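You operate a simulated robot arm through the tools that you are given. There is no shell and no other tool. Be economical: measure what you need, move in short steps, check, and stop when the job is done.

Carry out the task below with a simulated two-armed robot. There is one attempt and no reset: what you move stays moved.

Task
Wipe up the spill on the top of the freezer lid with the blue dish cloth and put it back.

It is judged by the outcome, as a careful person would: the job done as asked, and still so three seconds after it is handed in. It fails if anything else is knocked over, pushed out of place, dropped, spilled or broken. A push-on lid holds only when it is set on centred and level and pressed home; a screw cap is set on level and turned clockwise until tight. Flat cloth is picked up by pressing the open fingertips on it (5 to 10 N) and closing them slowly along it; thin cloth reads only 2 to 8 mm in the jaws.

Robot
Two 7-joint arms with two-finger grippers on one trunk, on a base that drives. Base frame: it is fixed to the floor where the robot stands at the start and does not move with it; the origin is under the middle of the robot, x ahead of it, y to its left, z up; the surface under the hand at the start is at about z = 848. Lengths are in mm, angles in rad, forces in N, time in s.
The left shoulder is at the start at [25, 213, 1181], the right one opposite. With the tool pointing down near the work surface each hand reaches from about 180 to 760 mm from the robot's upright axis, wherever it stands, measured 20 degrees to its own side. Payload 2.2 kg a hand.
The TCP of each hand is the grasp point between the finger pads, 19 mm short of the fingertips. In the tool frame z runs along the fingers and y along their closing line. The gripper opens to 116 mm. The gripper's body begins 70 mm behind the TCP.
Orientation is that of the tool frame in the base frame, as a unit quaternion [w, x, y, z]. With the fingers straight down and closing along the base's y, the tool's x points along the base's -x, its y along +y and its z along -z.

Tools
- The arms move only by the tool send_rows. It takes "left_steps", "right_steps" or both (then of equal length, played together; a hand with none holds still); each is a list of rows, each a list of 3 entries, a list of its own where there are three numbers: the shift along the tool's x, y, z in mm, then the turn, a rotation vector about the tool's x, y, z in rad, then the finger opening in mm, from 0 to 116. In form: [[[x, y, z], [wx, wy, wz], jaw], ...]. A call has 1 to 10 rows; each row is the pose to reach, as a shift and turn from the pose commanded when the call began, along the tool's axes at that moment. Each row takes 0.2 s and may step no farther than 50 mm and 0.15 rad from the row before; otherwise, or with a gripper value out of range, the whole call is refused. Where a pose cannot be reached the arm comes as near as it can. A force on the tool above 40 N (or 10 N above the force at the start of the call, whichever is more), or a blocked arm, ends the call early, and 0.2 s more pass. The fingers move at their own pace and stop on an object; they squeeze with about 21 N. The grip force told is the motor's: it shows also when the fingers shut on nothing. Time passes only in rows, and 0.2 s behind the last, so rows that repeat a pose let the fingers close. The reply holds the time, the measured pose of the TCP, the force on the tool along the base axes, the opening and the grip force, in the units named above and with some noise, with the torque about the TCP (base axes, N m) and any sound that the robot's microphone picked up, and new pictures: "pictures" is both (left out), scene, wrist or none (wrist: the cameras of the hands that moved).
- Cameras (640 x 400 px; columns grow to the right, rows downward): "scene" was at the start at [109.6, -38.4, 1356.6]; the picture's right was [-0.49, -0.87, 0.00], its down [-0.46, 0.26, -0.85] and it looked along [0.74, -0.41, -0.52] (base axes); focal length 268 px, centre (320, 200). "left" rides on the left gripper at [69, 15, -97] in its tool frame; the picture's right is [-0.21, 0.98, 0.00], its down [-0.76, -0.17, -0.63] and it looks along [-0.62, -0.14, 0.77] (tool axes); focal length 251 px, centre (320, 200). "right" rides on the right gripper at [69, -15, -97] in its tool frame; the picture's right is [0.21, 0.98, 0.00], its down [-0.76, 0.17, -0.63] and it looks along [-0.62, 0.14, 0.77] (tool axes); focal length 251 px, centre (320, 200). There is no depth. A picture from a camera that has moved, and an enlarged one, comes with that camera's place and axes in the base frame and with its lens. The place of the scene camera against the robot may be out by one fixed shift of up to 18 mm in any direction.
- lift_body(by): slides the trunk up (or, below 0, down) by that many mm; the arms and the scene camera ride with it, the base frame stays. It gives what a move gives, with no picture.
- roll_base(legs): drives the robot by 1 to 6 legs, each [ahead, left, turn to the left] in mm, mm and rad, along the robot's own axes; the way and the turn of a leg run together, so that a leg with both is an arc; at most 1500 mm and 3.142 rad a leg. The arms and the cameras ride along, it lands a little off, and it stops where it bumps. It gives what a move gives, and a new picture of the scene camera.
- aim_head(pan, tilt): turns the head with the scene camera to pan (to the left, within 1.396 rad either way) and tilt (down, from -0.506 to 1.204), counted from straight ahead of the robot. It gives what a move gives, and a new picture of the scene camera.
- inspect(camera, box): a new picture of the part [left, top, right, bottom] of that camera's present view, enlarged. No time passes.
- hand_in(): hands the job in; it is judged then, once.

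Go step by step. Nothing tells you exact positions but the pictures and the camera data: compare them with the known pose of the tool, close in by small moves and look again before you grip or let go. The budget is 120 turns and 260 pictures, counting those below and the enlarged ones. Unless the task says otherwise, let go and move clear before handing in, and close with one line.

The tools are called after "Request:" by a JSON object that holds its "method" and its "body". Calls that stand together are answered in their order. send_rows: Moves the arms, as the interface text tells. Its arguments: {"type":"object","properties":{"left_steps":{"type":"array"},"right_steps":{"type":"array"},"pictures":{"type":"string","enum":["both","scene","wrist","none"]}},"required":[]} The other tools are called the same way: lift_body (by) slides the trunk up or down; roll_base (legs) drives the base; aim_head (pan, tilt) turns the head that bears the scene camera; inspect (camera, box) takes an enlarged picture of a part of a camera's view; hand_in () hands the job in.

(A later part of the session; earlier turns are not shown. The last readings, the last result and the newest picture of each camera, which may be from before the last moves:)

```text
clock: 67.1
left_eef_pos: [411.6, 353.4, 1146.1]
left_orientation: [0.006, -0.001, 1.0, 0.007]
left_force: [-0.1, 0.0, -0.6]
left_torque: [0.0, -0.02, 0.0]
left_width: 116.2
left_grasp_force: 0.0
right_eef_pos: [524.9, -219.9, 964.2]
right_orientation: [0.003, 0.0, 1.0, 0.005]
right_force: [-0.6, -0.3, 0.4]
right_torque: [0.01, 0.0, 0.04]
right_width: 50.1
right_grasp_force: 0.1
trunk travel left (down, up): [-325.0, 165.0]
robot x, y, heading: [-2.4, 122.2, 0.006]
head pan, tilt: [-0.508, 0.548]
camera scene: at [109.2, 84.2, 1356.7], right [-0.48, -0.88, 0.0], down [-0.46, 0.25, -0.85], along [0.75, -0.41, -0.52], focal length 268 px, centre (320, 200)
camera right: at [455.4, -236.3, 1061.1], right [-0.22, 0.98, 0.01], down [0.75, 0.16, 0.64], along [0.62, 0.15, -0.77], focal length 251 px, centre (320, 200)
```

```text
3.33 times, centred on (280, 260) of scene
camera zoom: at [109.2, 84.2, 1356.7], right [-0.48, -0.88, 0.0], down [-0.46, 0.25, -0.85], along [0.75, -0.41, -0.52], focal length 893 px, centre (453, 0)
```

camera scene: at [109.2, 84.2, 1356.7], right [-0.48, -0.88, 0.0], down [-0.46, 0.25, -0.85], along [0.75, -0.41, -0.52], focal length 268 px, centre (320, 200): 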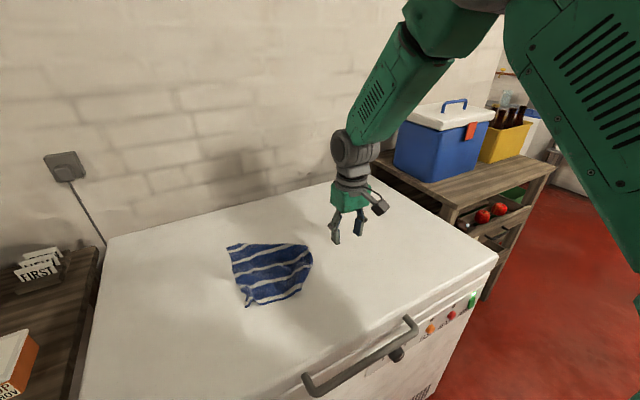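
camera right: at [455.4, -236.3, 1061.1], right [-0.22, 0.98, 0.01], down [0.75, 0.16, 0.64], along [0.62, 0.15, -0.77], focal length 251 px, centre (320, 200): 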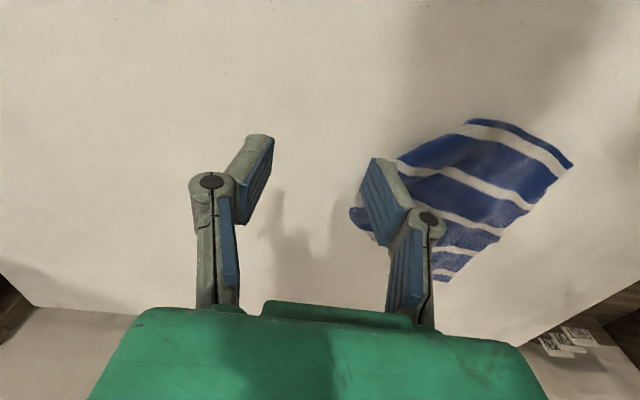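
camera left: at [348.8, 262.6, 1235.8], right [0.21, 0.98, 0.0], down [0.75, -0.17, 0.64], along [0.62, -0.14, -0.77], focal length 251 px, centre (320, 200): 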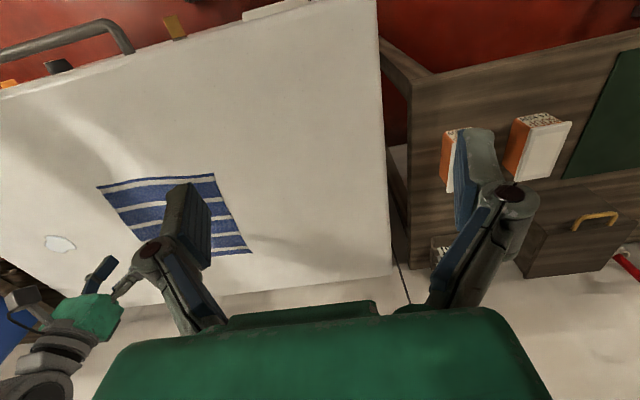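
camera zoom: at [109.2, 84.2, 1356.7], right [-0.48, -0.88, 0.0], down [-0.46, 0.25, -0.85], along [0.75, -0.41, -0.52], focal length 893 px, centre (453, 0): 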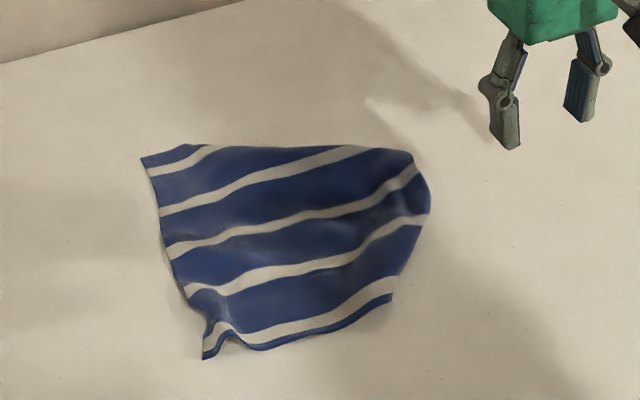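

The right part is tucked under. Dragging the cloth toward +y by its left edge should pull that layer out flat, so I'll pinch the left edge.

Request:
{"method": "send_rows", "body": {"right_steps": [[[-20, 38, 0], [0, 0, 0], 40], [[-40, 76, 0], [0, 0, 0], 40], [[-60, 114, 0], [0, 0, 0], 40], [[-80, 152, 5], [0, 0, 0], 40], [[-100, 190, 25], [0, 0, 0], 40], [[-120, 226, 50], [0, 0, 0], 40], [[-120, 226, 72], [0, 0, 0], 40], [[-120, 226, 72], [0, 0, 0], 40]], "pictures": "wrist"}}

```text
clock: 68.9
left_eef_pos: [409.7, 354.2, 1144.9]
left_orientation: [0.007, 0.0, 1.0, 0.005]
left_force: [0.0, -0.3, 0.3]
left_torque: [0.02, 0.01, 0.03]
left_width: 116.0
left_grasp_force: 0.0
right_eef_pos: [648.6, 10.9, 895.6]
right_orientation: [0.003, 0.0, 1.0, 0.004]
right_force: [0.3, 0.0, -0.5]
right_torque: [0.01, 0.0, -0.03]
right_width: 40.0
right_grasp_force: 0.1
trunk travel left (down, up): [-325.0, 165.0]
robot x, y, heading: [-0.6, 121.6, 0.004]
head pan, tilt: [-0.508, 0.548]
camera right: at [579.0, -6.6, 993.0], right [-0.22, 0.98, 0.01], down [0.75, 0.16, 0.64], along [0.62, 0.14, -0.77], focal length 251 px, centre (320, 200)
```

right: 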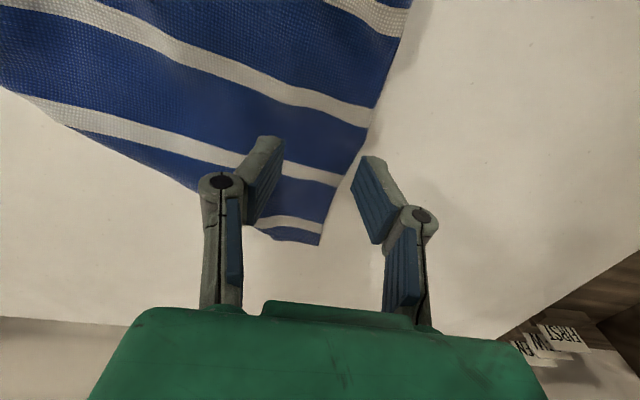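

Request:
{"method": "send_rows", "body": {"right_steps": [[[0, -8, 12], [0, 0, 0], 40], [[0, -8, 22], [0, 0, 0], 40], [[0, -8, 26], [0, 0, 0], 40], [[0, -8, 28], [0, 0, 0], 40], [[0, -8, 28], [0, 0, 0], 34], [[0, -8, 28], [0, 0, 0], 26], [[0, -8, 28], [0, 0, 0], 18], [[0, -8, 28], [0, 0, 0], 10], [[0, -8, 28], [0, 0, 0], 3], [[0, -8, 28], [0, 0, 0], 0]], "pictures": "wrist"}}

```text
clock: 71.1
left_eef_pos: [410.2, 355.7, 1145.2]
left_orientation: [0.006, 0.0, 1.0, 0.005]
left_force: [0.0, 0.3, 0.9]
left_torque: [0.0, 0.02, 0.06]
left_width: 115.7
left_grasp_force: 0.2
right_eef_pos: [649.4, 2.2, 868.6]
right_orientation: [0.004, -0.001, 1.0, 0.004]
right_force: [0.6, -0.9, 6.6]
right_torque: [0.01, 0.0, -0.02]
right_width: 3.8
right_grasp_force: 20.7
trunk travel left (down, up): [-325.0, 165.0]
robot x, y, heading: [-5.2, 117.1, 0.005]
head pan, tilt: [-0.508, 0.548]
camera right: at [578.2, -14.6, 964.6], right [-0.22, 0.98, 0.01], down [0.75, 0.16, 0.64], along [0.62, 0.14, -0.77], focal length 251 px, centre (320, 200)
```

right: 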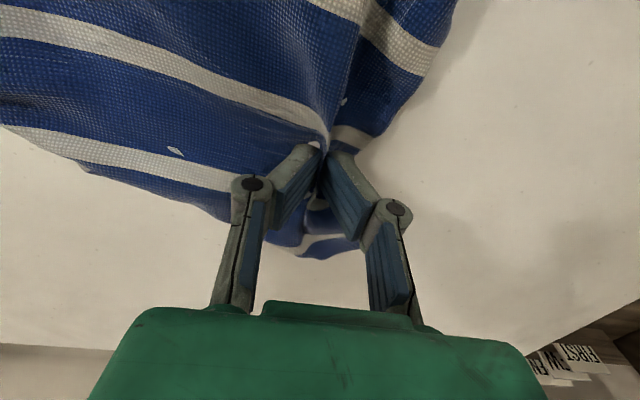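

Gripped. Dragging toward +y, low over the lid.

Request:
{"method": "send_rows", "body": {"right_steps": [[[0, 5, -8], [0, 0, 0], 0], [[0, 25, -8], [0, 0, 0], 0], [[0, 45, -8], [0, 0, 0], 0], [[0, 65, -8], [0, 0, 0], 0], [[0, 85, -8], [0, 0, 0], 0], [[0, 105, -8], [0, 0, 0], 0], [[0, 125, -8], [0, 0, 0], 0], [[0, 145, -8], [0, 0, 0], 0], [[0, 165, -8], [0, 0, 0], 0], [[0, 185, -8], [0, 0, 0], 0]]}}

Request:
{"method": "inspect", "body": {"camera": "scene", "box": [160, 200, 320, 320]}}

```text
clock: 73.3
left_eef_pos: [410.1, 355.4, 1144.3]
left_orientation: [0.007, 0.0, 1.0, 0.006]
left_force: [-0.4, 0.2, 0.1]
left_torque: [-0.02, -0.04, 0.02]
left_width: 115.9
left_grasp_force: 0.1
right_eef_pos: [629.8, 176.8, 880.9]
right_orientation: [0.003, 0.0, 1.0, 0.003]
right_force: [-0.8, 0.8, 0.3]
right_torque: [-0.01, -0.01, -0.04]
right_width: 4.0
right_grasp_force: 21.3
right hand out of reach, approached as far as the arm can: row 9, 10
trunk travel left (down, up): [-325.0, 165.0]
robot x, y, heading: [1.8, 120.1, 0.003]
head pan, tilt: [-0.508, 0.548]
camera scene: at [109.0, 89.0, 1357.0], right [-0.48, -0.88, 0.0], down [-0.46, 0.25, -0.85], along [0.75, -0.41, -0.52], focal length 268 px, centre (320, 200)
camera right: at [559.6, 160.5, 977.5], right [-0.22, 0.98, 0.01], down [0.75, 0.16, 0.64], along [0.62, 0.14, -0.77], focal length 251 px, centre (320, 200)
```

scene: 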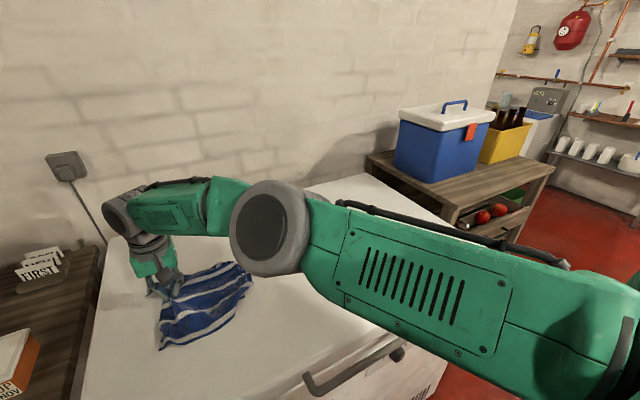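
right: 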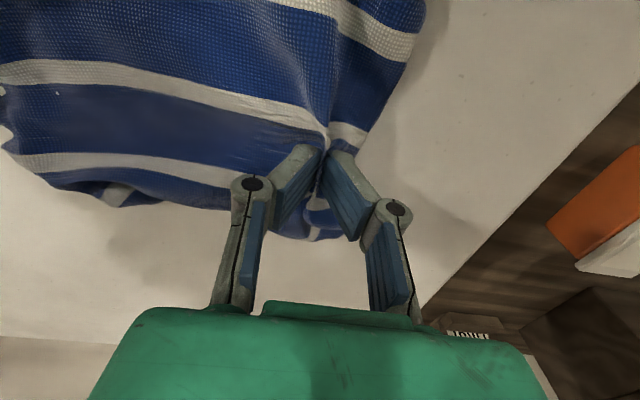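

```text
3.33 times, centred on (240, 260) of scene
camera zoom: at [109.0, 89.0, 1357.0], right [-0.48, -0.88, 0.0], down [-0.46, 0.25, -0.85], along [0.75, -0.41, -0.52], focal length 893 px, centre (587, 0)
```

zoom: 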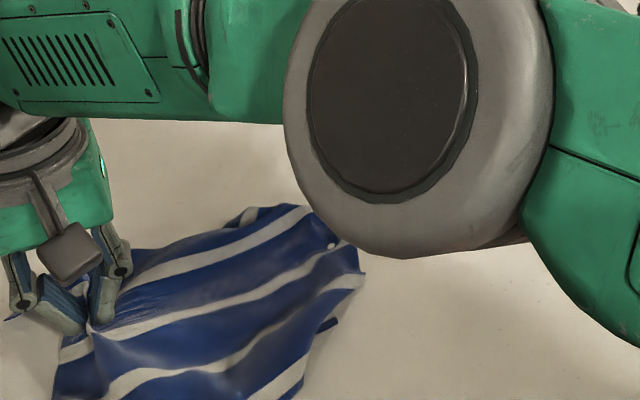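

The arm is near its limit here. I'll release the cloth, and lift while drawing back toward the robot.

Request:
{"method": "send_rows", "body": {"right_steps": [[[0, 0, 10], [0, 0, 0], 0], [[0, 0, 10], [0, 0, 0], 20], [[0, 0, 8], [0, 0, 0], 40], [[2, 0, -15], [0, 0, 0], 40], [[20, -20, -40], [0, 0, 0], 40], [[45, -45, -70], [0, 0, 0], 40]], "pictures": "none"}}

```text
clock: 74.7
left_eef_pos: [408.7, 353.3, 1145.4]
left_orientation: [0.007, 0.0, 1.0, 0.004]
left_force: [-0.2, -0.7, 0.4]
left_torque: [-0.02, 0.0, 0.02]
left_width: 115.9
left_grasp_force: 0.1
right_eef_pos: [583.5, 130.2, 949.8]
right_orientation: [0.004, -0.002, 1.0, 0.004]
right_force: [-0.5, -0.2, -0.6]
right_torque: [0.0, -0.02, 0.05]
right_width: 39.8
right_grasp_force: 0.0
trunk travel left (down, up): [-325.0, 165.0]
robot x, y, heading: [-2.0, 120.5, 0.004]
head pan, tilt: [-0.508, 0.548]
```

Free. I'll draw the hand to the right, out of view of the cloth, and look.

Request:
{"method": "send_rows", "body": {"right_steps": [[[15, -45, -10], [0, 0, 0], 40], [[30, -90, -20], [0, 0, 0], 40], [[45, -135, -30], [0, 0, 0], 40], [[60, -180, -30], [0, 0, 0], 40], [[60, -225, -30], [0, 0, 0], 40], [[60, -270, -30], [0, 0, 0], 40], [[60, -300, -30], [0, 0, 0], 40]]}}

Request:
{"method": "inspect", "body": {"camera": "scene", "box": [140, 200, 300, 360]}}

```text
clock: 76.3
left_eef_pos: [409.7, 352.9, 1145.8]
left_orientation: [0.007, -0.001, 1.0, 0.006]
left_force: [0.2, -1.7, 0.2]
left_torque: [0.03, 0.0, 0.0]
left_width: 116.1
left_grasp_force: 0.1
right_eef_pos: [521.4, -174.2, 976.8]
right_orientation: [0.004, -0.001, 1.0, 0.005]
right_force: [0.9, -0.2, 0.8]
right_torque: [0.03, -0.02, 0.0]
right_width: 40.0
right_grasp_force: 0.1
trunk travel left (down, up): [-325.0, 165.0]
robot x, y, heading: [-3.2, 117.5, 0.004]
head pan, tilt: [-0.508, 0.548]
camera scene: at [108.9, 83.7, 1356.7], right [-0.48, -0.88, 0.0], down [-0.46, 0.25, -0.85], along [0.75, -0.41, -0.52], focal length 268 px, centre (320, 200)
camera right: at [451.3, -191.1, 1073.0], right [-0.22, 0.98, 0.01], down [0.75, 0.16, 0.64], along [0.62, 0.15, -0.77], focal length 251 px, centre (320, 200)
```

scene: 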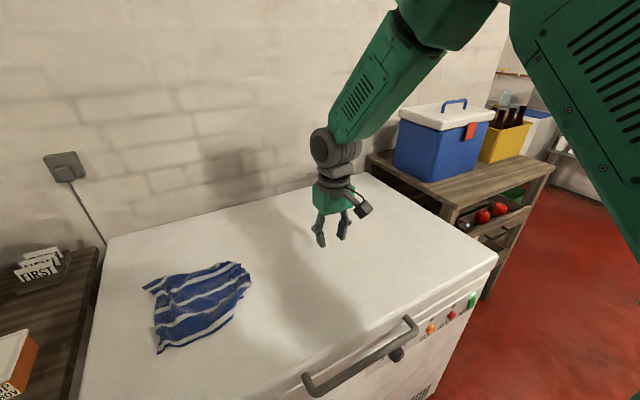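
right: 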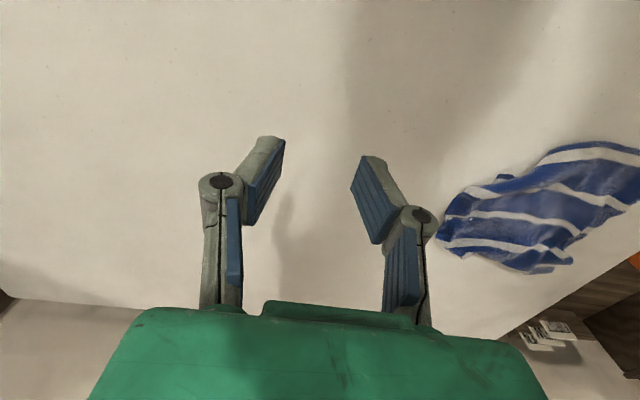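

```text
2.50 times, centred on (220, 280) of scene
camera zoom: at [108.9, 83.7, 1356.7], right [-0.48, -0.88, 0.0], down [-0.46, 0.25, -0.85], along [0.75, -0.41, -0.52], focal length 670 px, centre (570, 0)
```

zoom: 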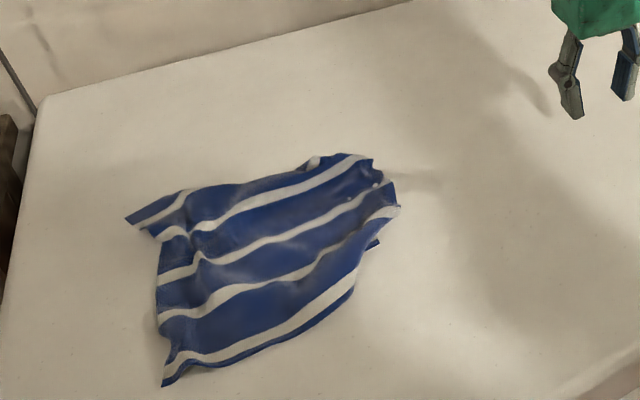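

Much better; the right corners are close to visible now. I'll look at the right end from closer.

Request:
{"method": "send_rows", "body": {"right_steps": [[[10, 40, 0], [0, 0, 0], 40], [[20, 80, 0], [0, 0, 0], 40], [[25, 120, 0], [0, 0, 0], 40], [[30, 155, 0], [0, 0, 0], 40], [[30, 155, 0], [0, 0, 0], 40]], "pictures": "none"}}

Request:
{"method": "inspect", "body": {"camera": "right", "box": [240, 40, 560, 240]}}

```text
clock: 77.5
left_eef_pos: [410.6, 354.0, 1145.3]
left_orientation: [0.005, -0.001, 1.0, 0.005]
left_force: [0.4, -1.0, 0.4]
left_torque: [0.0, 0.02, 0.0]
left_width: 116.0
left_grasp_force: 0.0
right_eef_pos: [492.0, -17.2, 976.4]
right_orientation: [0.004, -0.001, 1.0, 0.006]
right_force: [-0.2, 1.0, 0.6]
right_torque: [0.01, 0.01, 0.02]
right_width: 39.9
right_grasp_force: 0.1
trunk travel left (down, up): [-325.0, 165.0]
robot x, y, heading: [-0.9, 119.6, 0.004]
head pan, tilt: [-0.508, 0.548]
```

```text
2.00 times, centred on (400, 140) of right
camera zoom: at [423.5, -33.5, 1073.6], right [-0.22, 0.98, 0.01], down [0.75, 0.16, 0.64], along [0.62, 0.14, -0.77], focal length 503 px, centre (160, 320)
```

zoom: 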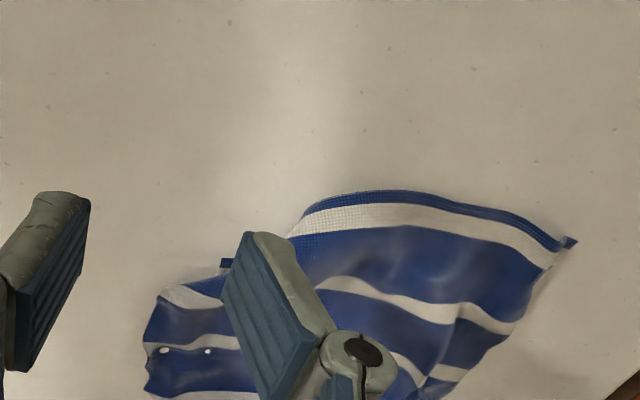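

A near-right corner peeks out from under the cloth. I'll continue the +y drag with the left hand, which reaches better there, after moving the right hand away.

Request:
{"method": "send_rows", "body": {"left_steps": [[[-24, -17, 20], [0, 0, 0], 50], [[-48, -34, 40], [0, 0, 0], 50], [[-72, -51, 60], [0, 0, 0], 50], [[-96, -68, 80], [0, 0, 0], 50], [[-120, -85, 100], [0, 0, 0], 50], [[-144, -102, 125], [0, 0, 0], 50], [[-168, -119, 150], [0, 0, 0], 50], [[-190, -136, 175], [0, 0, 0], 50], [[-190, -136, 175], [0, 0, 0], 50]], "right_steps": [[[0, -45, 0], [0, 0, 0], 40], [[0, -90, 0], [0, 0, 0], 40], [[0, -135, 0], [0, 0, 0], 40], [[0, -180, 0], [0, 0, 0], 40], [[0, -180, 0], [0, 0, 0], 40], [[0, -180, 0], [0, 0, 0], 40], [[0, -180, 0], [0, 0, 0], 40], [[0, -180, 0], [0, 0, 0], 40], [[0, -180, 0], [0, 0, 0], 40]]}}

```text
clock: 79.5
left_eef_pos: [604.9, 219.1, 968.2]
left_orientation: [0.007, 0.0, 1.0, 0.007]
left_force: [-0.5, 0.1, 0.0]
left_torque: [0.0, 0.0, 0.02]
left_width: 49.9
left_grasp_force: 0.0
right_eef_pos: [492.4, -197.7, 979.5]
right_orientation: [0.005, -0.001, 1.0, 0.006]
right_force: [-0.8, -0.2, 1.1]
right_torque: [0.0, -0.04, 0.05]
right_width: 40.1
right_grasp_force: 0.1
trunk travel left (down, up): [-325.0, 165.0]
robot x, y, heading: [-0.0, 117.6, 0.007]
head pan, tilt: [-0.508, 0.548]
camera scene: at [109.7, 83.1, 1356.7], right [-0.48, -0.88, 0.0], down [-0.46, 0.25, -0.85], along [0.75, -0.41, -0.52], focal length 268 px, centre (320, 200)
camera right: at [422.6, -214.9, 1075.3], right [-0.22, 0.98, 0.01], down [0.75, 0.16, 0.64], along [0.62, 0.15, -0.77], focal length 251 px, centre (320, 200)
camera left: at [533.9, 233.5, 1064.1], right [0.21, 0.98, 0.01], down [0.75, -0.17, 0.64], along [0.63, -0.13, -0.77], focal length 251 px, centre (320, 200)
```

scene: 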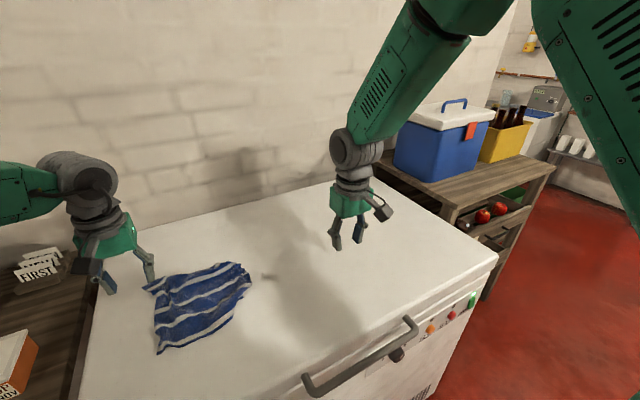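
right: 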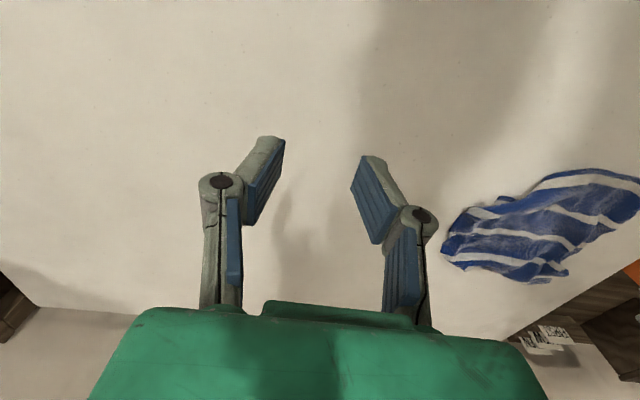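
left: 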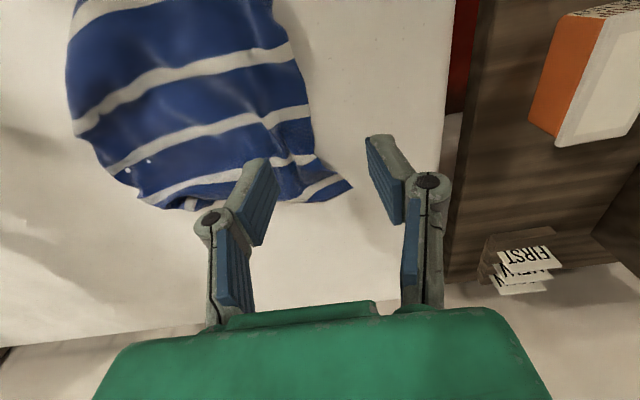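

The left edge at x ≈ 600 is at y ≈ 206. I'll pinch it with the left hand.

Request:
{"method": "send_rows", "body": {"left_steps": [[[3, -18, 40], [0, 0, 0], 40], [[6, -34, 75], [0, 0, 0], 40], [[6, -34, 92], [0, 0, 0], 40], [[6, -34, 98], [0, 0, 0], 40], [[6, -34, 100], [0, 0, 0], 36], [[6, -34, 100], [0, 0, 0], 28], [[6, -34, 100], [0, 0, 0], 20], [[6, -34, 100], [0, 0, 0], 12], [[6, -34, 100], [0, 0, 0], 4], [[6, -34, 100], [0, 0, 0], 0]], "pictures": "wrist"}}

```text
clock: 81.7
left_eef_pos: [598.7, 186.0, 867.8]
left_orientation: [0.005, -0.001, 1.0, 0.006]
left_force: [-0.4, 0.0, 3.4]
left_torque: [-0.02, 0.0, 0.0]
left_width: 4.2
left_grasp_force: 20.7
right_eef_pos: [492.3, -197.7, 979.1]
right_orientation: [0.003, 0.0, 1.0, 0.006]
right_force: [-0.1, 0.1, -0.1]
right_torque: [-0.02, 0.01, -0.02]
right_width: 40.2
right_grasp_force: 0.0
trunk travel left (down, up): [-325.0, 165.0]
robot x, y, heading: [-0.6, 117.5, 0.006]
head pan, tilt: [-0.508, 0.548]
camera left: at [528.5, 201.0, 964.7], right [0.21, 0.98, 0.01], down [0.75, -0.17, 0.64], along [0.63, -0.13, -0.77], focal length 251 px, centre (320, 200)
```

left: 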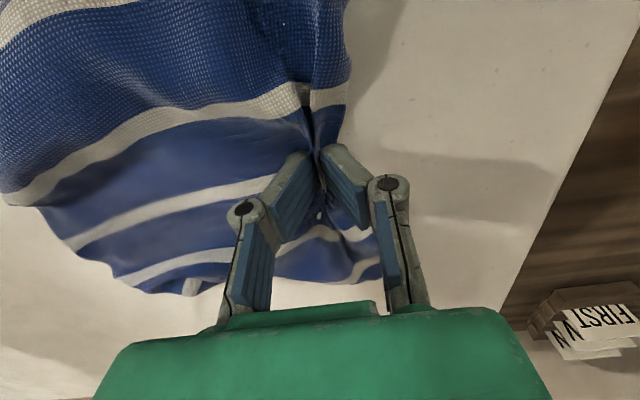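

Request:
{"method": "send_rows", "body": {"left_steps": [[[0, 5, -8], [0, 0, 0], 0], [[0, 25, -8], [0, 0, 0], 0], [[0, 45, -8], [0, 0, 0], 0], [[0, 65, -8], [0, 0, 0], 0], [[0, 85, -8], [0, 0, 0], 0], [[0, 105, -8], [0, 0, 0], 0], [[0, 110, -8], [0, 0, 0], 0]]}}

Request:
{"method": "inspect", "body": {"camera": "scene", "box": [100, 220, 260, 380]}}

Request:
{"method": "inspect", "body": {"camera": "scene", "box": [200, 180, 440, 330]}}

```text
clock: 83.3
left_eef_pos: [598.4, 297.7, 880.3]
left_orientation: [0.006, -0.002, 1.0, 0.006]
left_force: [0.6, -0.3, 0.2]
left_torque: [0.01, 0.01, -0.01]
left_width: 4.2
left_grasp_force: 20.2
right_eef_pos: [493.4, -197.0, 978.8]
right_orientation: [0.003, -0.001, 1.0, 0.005]
right_force: [0.0, 0.5, 0.8]
right_torque: [0.0, 0.04, -0.02]
right_width: 40.1
right_grasp_force: 0.2
trunk travel left (down, up): [-325.0, 165.0]
robot x, y, heading: [-2.5, 120.1, 0.005]
head pan, tilt: [-0.508, 0.548]
camera scene: at [110.2, 85.1, 1356.6], right [-0.48, -0.88, 0.0], down [-0.46, 0.25, -0.85], along [0.75, -0.41, -0.52], focal length 268 px, centre (320, 200)
camera left: at [527.2, 312.8, 975.5], right [0.21, 0.98, 0.01], down [0.75, -0.17, 0.64], along [0.63, -0.13, -0.77], focal length 251 px, centre (320, 200)
```

scene: 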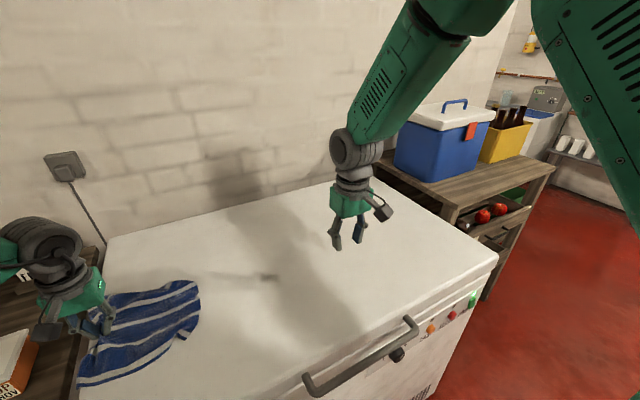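
left: 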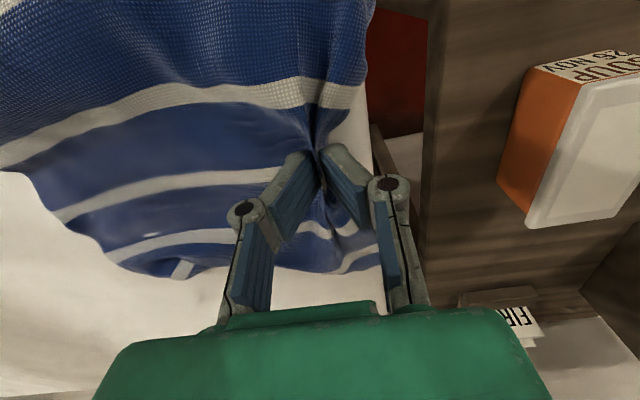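

```text
2.50 times, centred on (180, 300) of scene
camera zoom: at [110.2, 85.1, 1356.6], right [-0.48, -0.88, 0.0], down [-0.46, 0.25, -0.85], along [0.75, -0.41, -0.52], focal length 670 px, centre (670, -50)
```

zoom: 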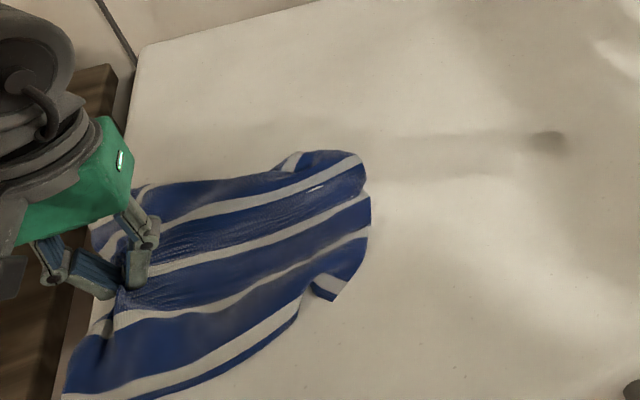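

```text
2.67 times, centred on (320, 255) of scene
camera zoom: at [110.2, 85.1, 1356.6], right [-0.48, -0.88, 0.0], down [-0.46, 0.25, -0.85], along [0.75, -0.41, -0.52], focal length 715 px, centre (320, 53)
```

zoom: 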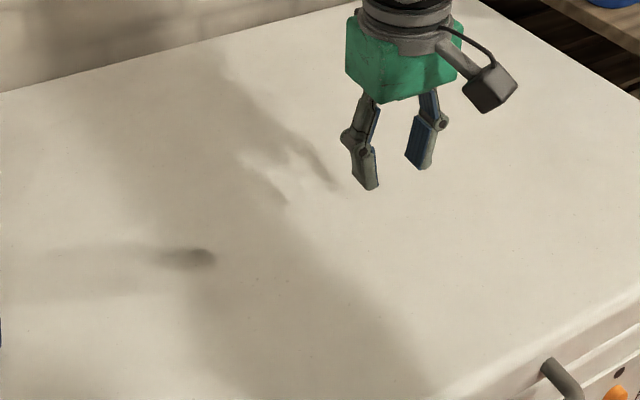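

The marks on the lid are only arm shadows; it's clean. A flap of the tucked near-right corner shows at about (515, 165); I'll bring the right hand over it while the left keeps hold.

Request:
{"method": "send_rows", "body": {"right_steps": [[[-3, 45, 0], [0, 0, 0], 40], [[-6, 90, 0], [0, 0, 0], 40], [[-9, 135, 0], [0, 0, 0], 40], [[-12, 180, 0], [0, 0, 0], 40], [[-15, 225, 0], [0, 0, 0], 40], [[-18, 270, 10], [0, 0, 0], 40], [[-18, 310, 25], [0, 0, 0], 40], [[-18, 340, 40], [0, 0, 0], 40], [[-18, 340, 40], [0, 0, 0], 40]], "pictures": "wrist"}}

```text
clock: 85.3
left_eef_pos: [598.1, 298.1, 880.4]
left_orientation: [0.006, -0.001, 1.0, 0.005]
left_force: [0.1, -1.1, -0.3]
left_torque: [-0.03, -0.01, -0.01]
left_width: 4.4
left_grasp_force: 20.1
right_eef_pos: [521.9, 135.0, 948.2]
right_orientation: [0.004, 0.016, 1.0, 0.018]
right_force: [0.1, -1.1, -0.2]
right_torque: [-0.03, 0.0, 0.01]
right_width: 39.9
right_grasp_force: 0.0
trunk travel left (down, up): [-325.0, 165.0]
robot x, y, heading: [2.6, 120.9, 0.006]
head pan, tilt: [-0.508, 0.548]
camera right: at [451.9, 118.5, 1044.3], right [-0.18, 0.98, 0.04], down [0.76, 0.12, 0.64], along [0.63, 0.15, -0.77], focal length 251 px, centre (320, 200)
```

right: 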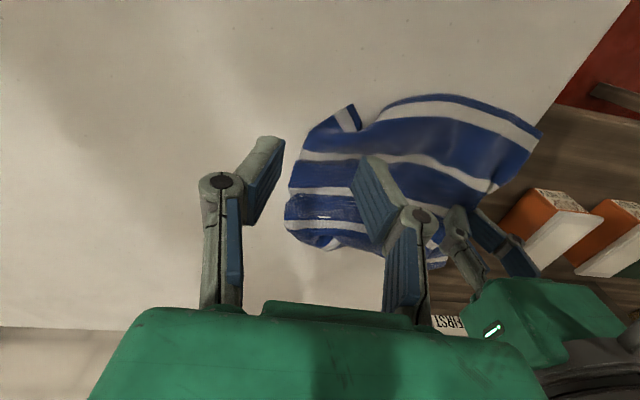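

I see the flap clearly; its tip is at (513, 163). I'll pinch it at (528, 153).

Request:
{"method": "send_rows", "body": {"right_steps": [[[-3, 10, 30], [0, 0, 0], 26], [[-6, 18, 60], [0, 0, 0], 26], [[-6, 18, 72], [0, 0, 0], 26], [[-6, 18, 78], [0, 0, 0], 26], [[-6, 18, 80], [0, 0, 0], 26]], "pictures": "wrist"}}

```text
clock: 86.5
left_eef_pos: [596.7, 297.1, 881.6]
left_orientation: [0.006, -0.001, 1.0, 0.005]
left_force: [-0.7, -0.2, 0.0]
left_torque: [0.01, -0.03, 0.0]
left_width: 4.4
left_grasp_force: 21.5
right_eef_pos: [518.0, 160.2, 862.1]
right_orientation: [0.008, 0.0, 1.0, 0.005]
right_force: [3.7, -6.1, 33.0]
right_torque: [-0.09, -0.09, -0.01]
right_width: 31.1
right_grasp_force: 21.1
trunk travel left (down, up): [-325.0, 165.0]
robot x, y, heading: [-2.2, 117.0, 0.002]
head pan, tilt: [-0.508, 0.548]
camera right: at [448.5, 144.1, 957.0], right [-0.21, 0.98, 0.01], down [0.75, 0.16, 0.65], along [0.63, 0.14, -0.76], focal length 251 px, centre (320, 200)
```

right: 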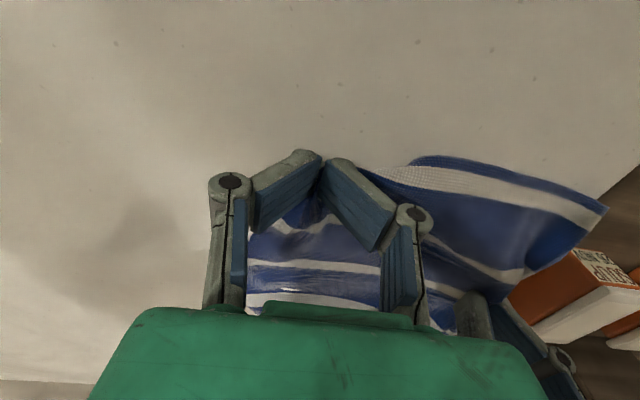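

It pressed too hard and landed 10 mm short in x. I'll raise and re-look.

Request:
{"method": "send_rows", "body": {"right_steps": [[[0, 0, -5], [0, 0, 0], 30], [[0, 0, -15], [0, 0, 0], 30], [[-6, -3, -20], [0, 0, 0], 30], [[-6, -3, -20], [0, 0, 0], 30]], "pictures": "wrist"}}

```text
clock: 87.5
left_eef_pos: [598.5, 296.8, 880.2]
left_orientation: [0.006, 0.0, 1.0, 0.005]
left_force: [-0.3, 0.3, -0.1]
left_torque: [0.0, -0.01, -0.02]
left_width: 4.6
left_grasp_force: 21.5
right_eef_pos: [523.3, 158.6, 878.3]
right_orientation: [0.003, 0.0, 1.0, 0.005]
right_force: [0.0, -0.2, -0.5]
right_torque: [-0.04, -0.01, 0.01]
right_width: 29.9
right_grasp_force: 0.1
trunk travel left (down, up): [-325.0, 165.0]
robot x, y, heading: [0.7, 119.2, 0.004]
head pan, tilt: [-0.508, 0.548]
camera right: at [453.6, 142.2, 974.7], right [-0.22, 0.98, 0.01], down [0.75, 0.16, 0.64], along [0.62, 0.14, -0.77], focal length 251 px, centre (320, 200)
```

right: 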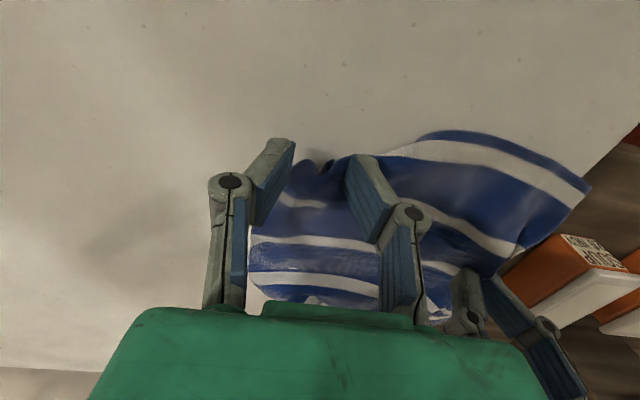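

Request:
{"method": "send_rows", "body": {"right_steps": [[[-3, -4, 5], [0, 0, 0], 30], [[-3, -4, 9], [0, 0, 0], 26], [[-3, -4, 10.5], [0, 0, 0], 22], [[-3, -4, 10.5], [0, 0, 0], 16], [[-3, -4, 10.5], [0, 0, 0], 10], [[-3, -4, 10.5], [0, 0, 0], 4], [[-3, -4, 10.5], [0, 0, 0], 0], [[-3, -4, 10.5], [0, 0, 0], 0], [[-3, -4, -8], [0, 0, 0], 0]], "pictures": "wrist"}}

```text
clock: 89.5
left_eef_pos: [596.9, 298.8, 879.0]
left_orientation: [0.006, 0.0, 1.0, 0.006]
left_force: [0.1, -0.7, 0.3]
left_torque: [-0.01, 0.01, 0.01]
left_width: 4.5
left_grasp_force: 21.2
right_eef_pos: [527.1, 154.0, 885.8]
right_orientation: [0.0, 0.003, 1.0, 0.005]
right_force: [0.2, 0.4, 0.1]
right_torque: [0.01, 0.0, -0.01]
right_width: 5.3
right_grasp_force: 20.6
trunk travel left (down, up): [-325.0, 165.0]
robot x, y, heading: [0.8, 120.9, 0.004]
head pan, tilt: [-0.508, 0.548]
camera right: at [457.7, 136.7, 981.5], right [-0.21, 0.98, 0.01], down [0.76, 0.16, 0.64], along [0.62, 0.14, -0.77], focal length 251 px, centre (320, 200)
```

right: 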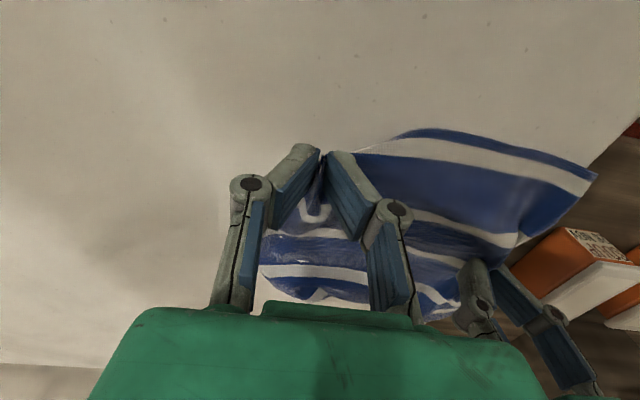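

Something is gripped. I'll pull it −y and slightly toward me while the left hand holds.

Request:
{"method": "send_rows", "body": {"right_steps": [[[4, -15, 4], [0, 0, 0], 0], [[8, -30, 6], [0, 0, 0], 0], [[12, -45, 8], [0, 0, 0], 0], [[14, -60, 8], [0, 0, 0], 0], [[16, -75, 8], [0, 0, 0], 0], [[16, -75, 8], [0, 0, 0], 0]]}}

```text
clock: 90.9
left_eef_pos: [598.6, 299.8, 878.9]
left_orientation: [0.007, -0.001, 1.0, 0.005]
left_force: [-0.5, -0.2, -0.2]
left_torque: [0.02, -0.02, -0.01]
left_width: 0.0
left_grasp_force: 20.5
right_eef_pos: [509.6, 78.7, 878.5]
right_orientation: [0.003, 0.0, 1.0, 0.004]
right_force: [-0.1, 0.9, -0.2]
right_torque: [-0.06, -0.04, -0.01]
right_width: 5.2
right_grasp_force: 21.4
trunk travel left (down, up): [-325.0, 165.0]
robot x, y, heading: [-0.0, 121.1, 0.001]
head pan, tilt: [-0.508, 0.548]
camera scene: at [110.5, 87.1, 1356.7], right [-0.48, -0.88, 0.0], down [-0.46, 0.25, -0.85], along [0.75, -0.41, -0.52], focal length 268 px, centre (320, 200)
camera right: at [440.8, 63.2, 974.4], right [-0.22, 0.98, 0.01], down [0.75, 0.16, 0.64], along [0.62, 0.14, -0.77], focal length 251 px, centre (320, 200)
```

scene: 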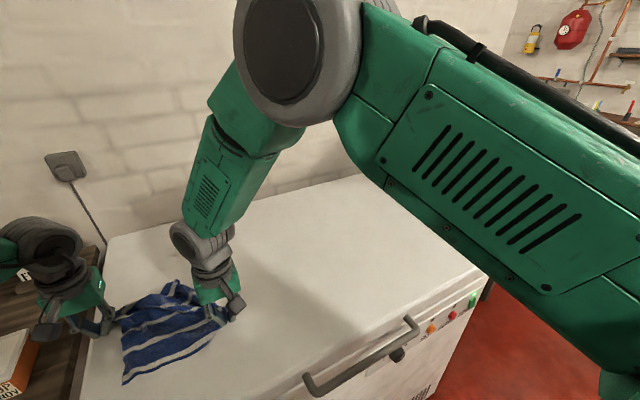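
right: 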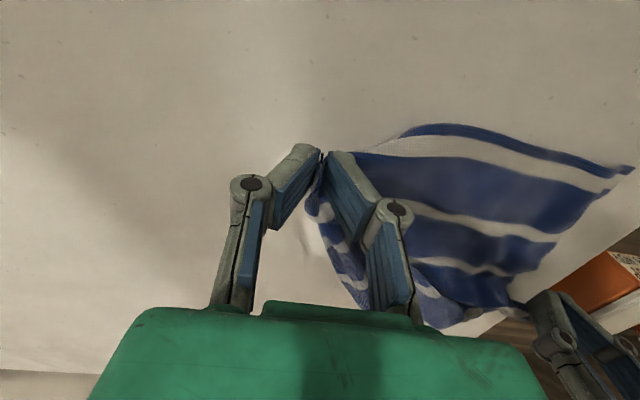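

The right hand now holds the near-right corner and the near edge is stretched almost straight; the left grip slipped off. I'll take the near-left corner (about 480, 264) with the left hand so that both hands can carry the near edge.

Request:
{"method": "send_rows", "body": {"left_steps": [[[0, 5, -25], [0, 0, 0], 40], [[10, 5, -60], [0, 0, 0], 40], [[45, -5, -75], [0, 0, 0], 40], [[80, -20, -75], [0, 0, 0], 40], [[105, -35, -65], [0, 0, 0], 40], [[105, -35, -55], [0, 0, 0], 40]], "pictures": "wrist"}}

```text
clock: 92.3
left_eef_pos: [493.0, 262.6, 932.7]
left_orientation: [0.005, -0.001, 1.0, 0.004]
left_force: [-0.1, 0.4, 0.1]
left_torque: [-0.02, 0.0, -0.01]
left_width: 40.2
left_grasp_force: 0.2
right_eef_pos: [510.4, 80.2, 878.3]
right_orientation: [0.003, -0.001, 1.0, 0.004]
right_force: [-0.4, 0.6, -0.4]
right_torque: [-0.02, -0.02, 0.0]
right_width: 5.2
right_grasp_force: 20.7
trunk travel left (down, up): [-325.0, 165.0]
robot x, y, heading: [-2.9, 117.2, 0.001]
head pan, tilt: [-0.508, 0.548]
camera left: at [422.2, 278.1, 1029.0], right [0.21, 0.98, 0.01], down [0.75, -0.17, 0.64], along [0.63, -0.13, -0.77], focal length 251 px, centre (320, 200)
```

left: 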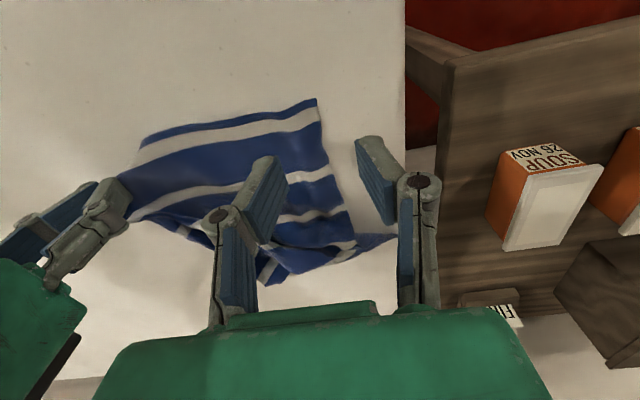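

Near-left corner confirmed at (479, 264). I'll pinch just inside it.

Request:
{"method": "send_rows", "body": {"left_steps": [[[-1, -8, 25], [0, 0, 0], 26], [[-2, -15, 48], [0, 0, 0], 26], [[-2, -15, 58], [0, 0, 0], 26], [[-2, -15, 62], [0, 0, 0], 26], [[-2, -15, 64], [0, 0, 0], 24], [[-2, -15, 64], [0, 0, 0], 18], [[-2, -15, 64], [0, 0, 0], 12], [[-2, -15, 64], [0, 0, 0], 6], [[-2, -15, 64], [0, 0, 0], 0], [[-2, -15, 64], [0, 0, 0], 0]], "pictures": "wrist"}}

```text
clock: 94.5
left_eef_pos: [493.7, 249.0, 868.4]
left_orientation: [0.005, -0.001, 1.0, 0.005]
left_force: [-0.1, -1.8, 1.6]
left_torque: [-0.01, 0.02, -0.02]
left_width: 3.5
left_grasp_force: 21.5
right_eef_pos: [510.5, 79.8, 878.4]
right_orientation: [0.003, -0.001, 1.0, 0.005]
right_force: [0.4, 1.8, -0.9]
right_torque: [-0.03, 0.02, 0.02]
right_width: 5.0
right_grasp_force: 20.7
trunk travel left (down, up): [-325.0, 165.0]
robot x, y, heading: [-0.3, 121.2, 0.003]
head pan, tilt: [-0.508, 0.548]
camera left: at [424.1, 263.9, 964.9], right [0.21, 0.98, 0.01], down [0.75, -0.17, 0.64], along [0.63, -0.13, -0.77], focal length 251 px, centre (320, 200)
```

left: 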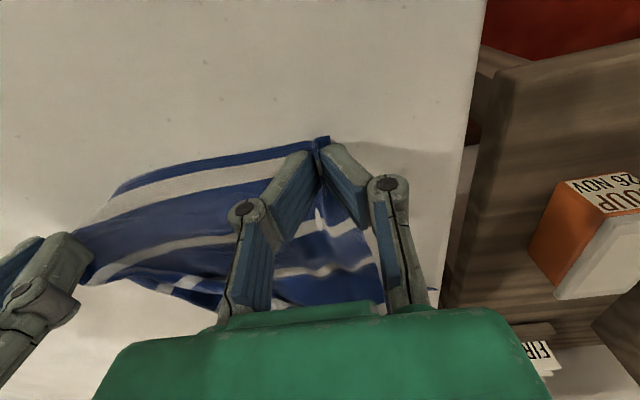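

Both corners held. I'll lift both hands together so the cloth hangs from its near edge.

Request:
{"method": "send_rows", "body": {"left_steps": [[[0, 0, -20], [0, 0, 0], 0], [[0, 0, -45], [0, 0, 0], 0], [[0, 0, -70], [0, 0, 0], 0], [[0, 0, -95], [0, 0, 0], 0], [[0, 0, -120], [0, 0, 0], 0], [[0, 0, -145], [0, 0, 0], 0], [[0, 0, -170], [0, 0, 0], 0], [[0, 0, -195], [0, 0, 0], 0], [[0, 0, -220], [0, 0, 0], 0], [[0, 0, -230], [0, 0, 0], 0]], "right_steps": [[[0, 0, -10], [0, 0, 0], 0], [[0, 0, -35], [0, 0, 0], 0], [[0, 0, -60], [0, 0, 0], 0], [[0, 0, -85], [0, 0, 0], 0], [[0, 0, -110], [0, 0, 0], 0], [[0, 0, -135], [0, 0, 0], 0], [[0, 0, -160], [0, 0, 0], 0], [[0, 0, -185], [0, 0, 0], 0], [[0, 0, -210], [0, 0, 0], 0], [[0, 0, -220], [0, 0, 0], 0]]}}

```text
clock: 96.7
left_eef_pos: [491.5, 244.9, 1096.9]
left_orientation: [0.005, 0.0, 1.0, 0.005]
left_force: [0.1, -0.4, 0.5]
left_torque: [-0.02, 0.03, -0.01]
left_width: 3.3
left_grasp_force: 21.9
right_eef_pos: [508.7, 78.4, 1097.6]
right_orientation: [0.005, 0.0, 1.0, 0.005]
right_force: [-1.5, 0.2, 0.0]
right_torque: [-0.01, -0.07, 0.0]
right_width: 5.2
right_grasp_force: 20.9
trunk travel left (down, up): [-325.0, 165.0]
robot x, y, heading: [-1.3, 119.9, 0.007]
head pan, tilt: [-0.508, 0.548]
camera scene: at [109.5, 86.7, 1356.7], right [-0.48, -0.88, 0.0], down [-0.46, 0.25, -0.85], along [0.75, -0.41, -0.52], focal length 268 px, centre (320, 200)
camera right: at [439.1, 61.2, 1193.0], right [-0.22, 0.98, 0.01], down [0.75, 0.16, 0.64], along [0.62, 0.14, -0.77], focal length 251 px, centre (320, 200)
camera left: at [421.5, 260.8, 1192.7], right [0.21, 0.98, 0.01], down [0.75, -0.17, 0.64], along [0.63, -0.13, -0.77], focal length 251 px, centre (320, 200)
```

scene: 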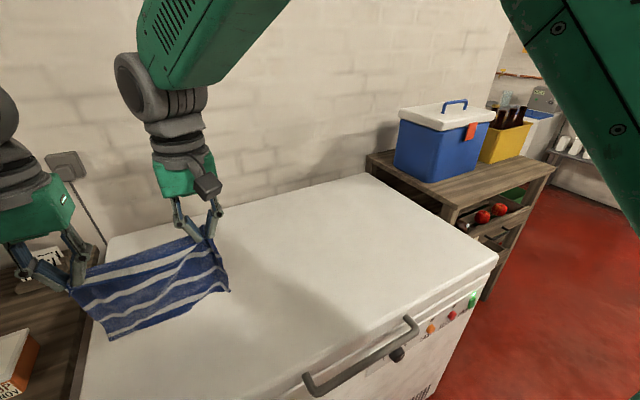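
right: 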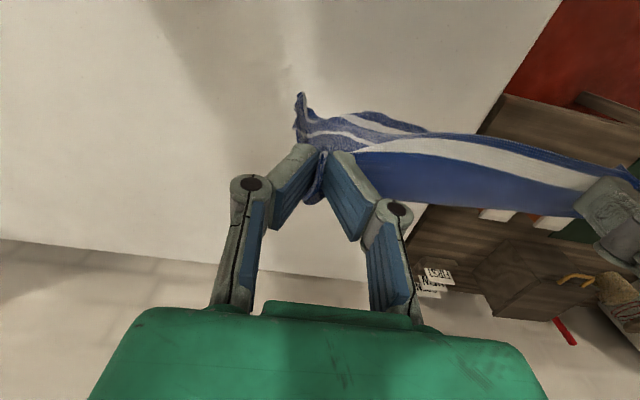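
left: 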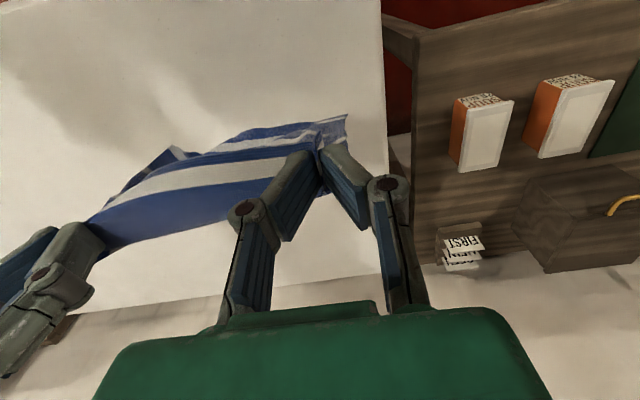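

The cloth hangs flat and open. I'll roll right 265 mm to bring it over its old place.

Request:
{"method": "roll_base", "body": {"legs": [[0, -265, 0]]}}

```text
clock: 98.7
left_eef_pos: [492.4, -9.4, 1095.5]
left_orientation: [0.005, -0.001, 1.0, -0.001]
left_force: [0.3, 0.0, -0.3]
left_torque: [-0.07, 0.05, 0.01]
left_width: 3.4
left_grasp_force: 20.8
right_eef_pos: [508.3, -177.2, 1097.2]
right_orientation: [0.003, -0.002, 1.0, -0.002]
right_force: [-0.1, 1.1, -0.7]
right_torque: [-0.07, -0.03, 0.01]
right_width: 5.2
right_grasp_force: 20.7
trunk travel left (down, up): [-325.0, 165.0]
robot x, y, heading: [-0.2, -150.0, 0.001]
head pan, tilt: [-0.508, 0.548]
camera scene: at [109.9, -170.5, 1357.1], right [-0.48, -0.87, 0.01], down [-0.46, 0.24, -0.85], along [0.74, -0.42, -0.52], focal length 268 px, centre (320, 200)
```

scene: 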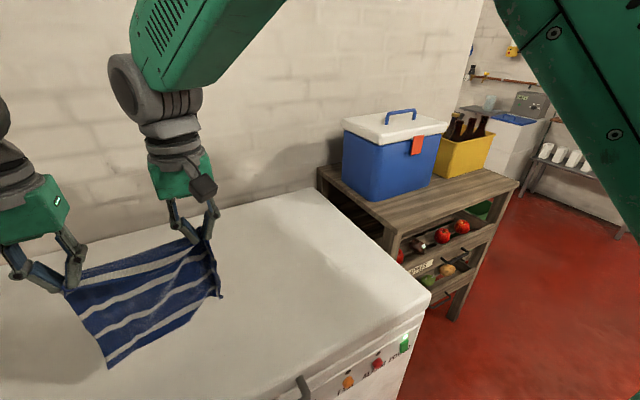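

The cloth is above its place but too near me. I'll move both hands forward with the fingers tilted outward for reach, so the far edge touches down near x ≈ 750, then lay it back toward me.

Request:
{"method": "send_rows", "body": {"left_steps": [[[-36, 0, -5], [0, -0.07, 0], 0], [[-72, 0, -10], [0, -0.14, 0], 0], [[-108, 0, -10], [0, -0.21, 0], 0], [[-144, 0, -10], [0, -0.28, 0], 0], [[-180, 0, -10], [0, -0.35, 0], 0], [[-216, 0, -10], [0, -0.42, 0], 0], [[-250, 0, -10], [0, -0.5, 0], 0], [[-250, 0, -10], [0, -0.5, 0], 0], [[-250, 0, -10], [0, -0.5, 0], 0]], "right_steps": [[[-34, 0, -5], [0, -0.07, 0], 0], [[-68, 0, -10], [0, -0.14, 0], 0], [[-102, 0, -10], [0, -0.21, 0], 0], [[-136, 0, -10], [0, -0.28, 0], 0], [[-170, 0, -10], [0, -0.35, 0], 0], [[-204, 0, -10], [0, -0.42, 0], 0], [[-236, 0, -10], [0, -0.5, 0], 0], [[-236, 0, -10], [0, -0.5, 0], 0], [[-236, 0, -10], [0, -0.5, 0], 0]]}}

```text
clock: 100.7
left_eef_pos: [739.1, -13.2, 1111.0]
left_orientation: [0.254, -0.001, 0.967, 0.001]
left_force: [-0.1, 0.2, -0.2]
left_torque: [-0.03, 0.02, -0.03]
left_width: 3.7
left_grasp_force: 21.7
right_eef_pos: [742.3, -180.3, 1112.8]
right_orientation: [0.253, -0.001, 0.967, 0.001]
right_force: [0.1, 0.0, -0.4]
right_torque: [-0.01, -0.01, -0.01]
right_width: 5.1
right_grasp_force: 20.9
trunk travel left (down, up): [-325.0, 165.0]
robot x, y, heading: [0.5, -149.2, 0.002]
head pan, tilt: [-0.508, 0.548]
camera scene: at [111.4, -171.6, 1356.9], right [-0.48, -0.87, 0.01], down [-0.46, 0.25, -0.85], along [0.74, -0.42, -0.52], focal length 268 px, centre (320, 200)
camera right: at [634.3, -196.0, 1163.2], right [-0.19, 0.98, -0.1], down [0.35, 0.17, 0.92], along [0.92, 0.14, -0.37], focal length 251 px, centre (320, 200)
camera left: at [630.1, 3.0, 1162.0], right [0.18, 0.98, 0.11], down [0.35, -0.17, 0.92], along [0.92, -0.13, -0.37], focal length 251 px, centre (320, 200)
```

scene: 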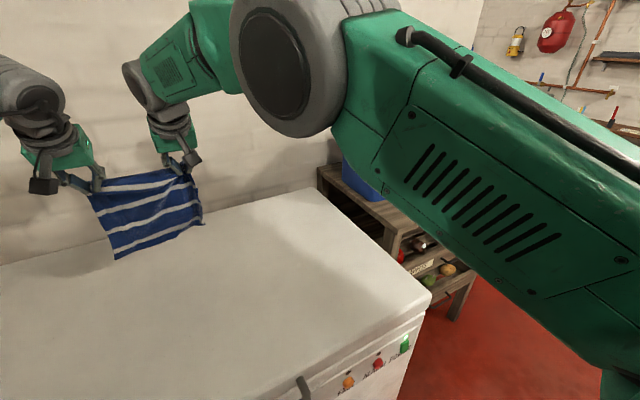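
right: 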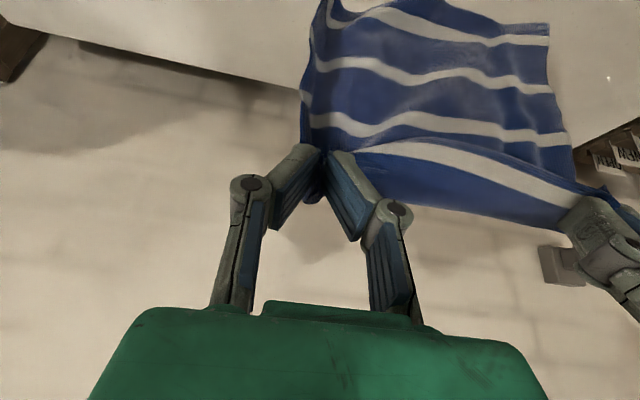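
left: 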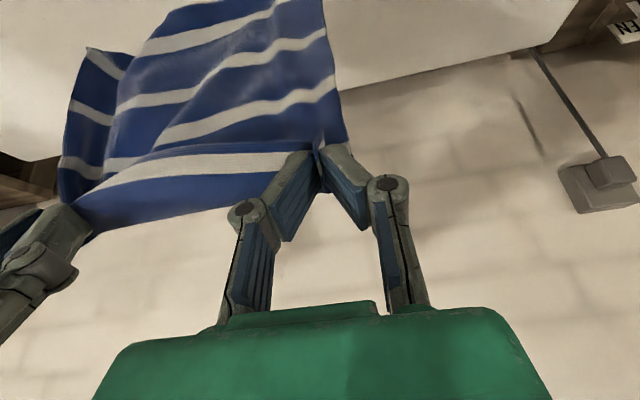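

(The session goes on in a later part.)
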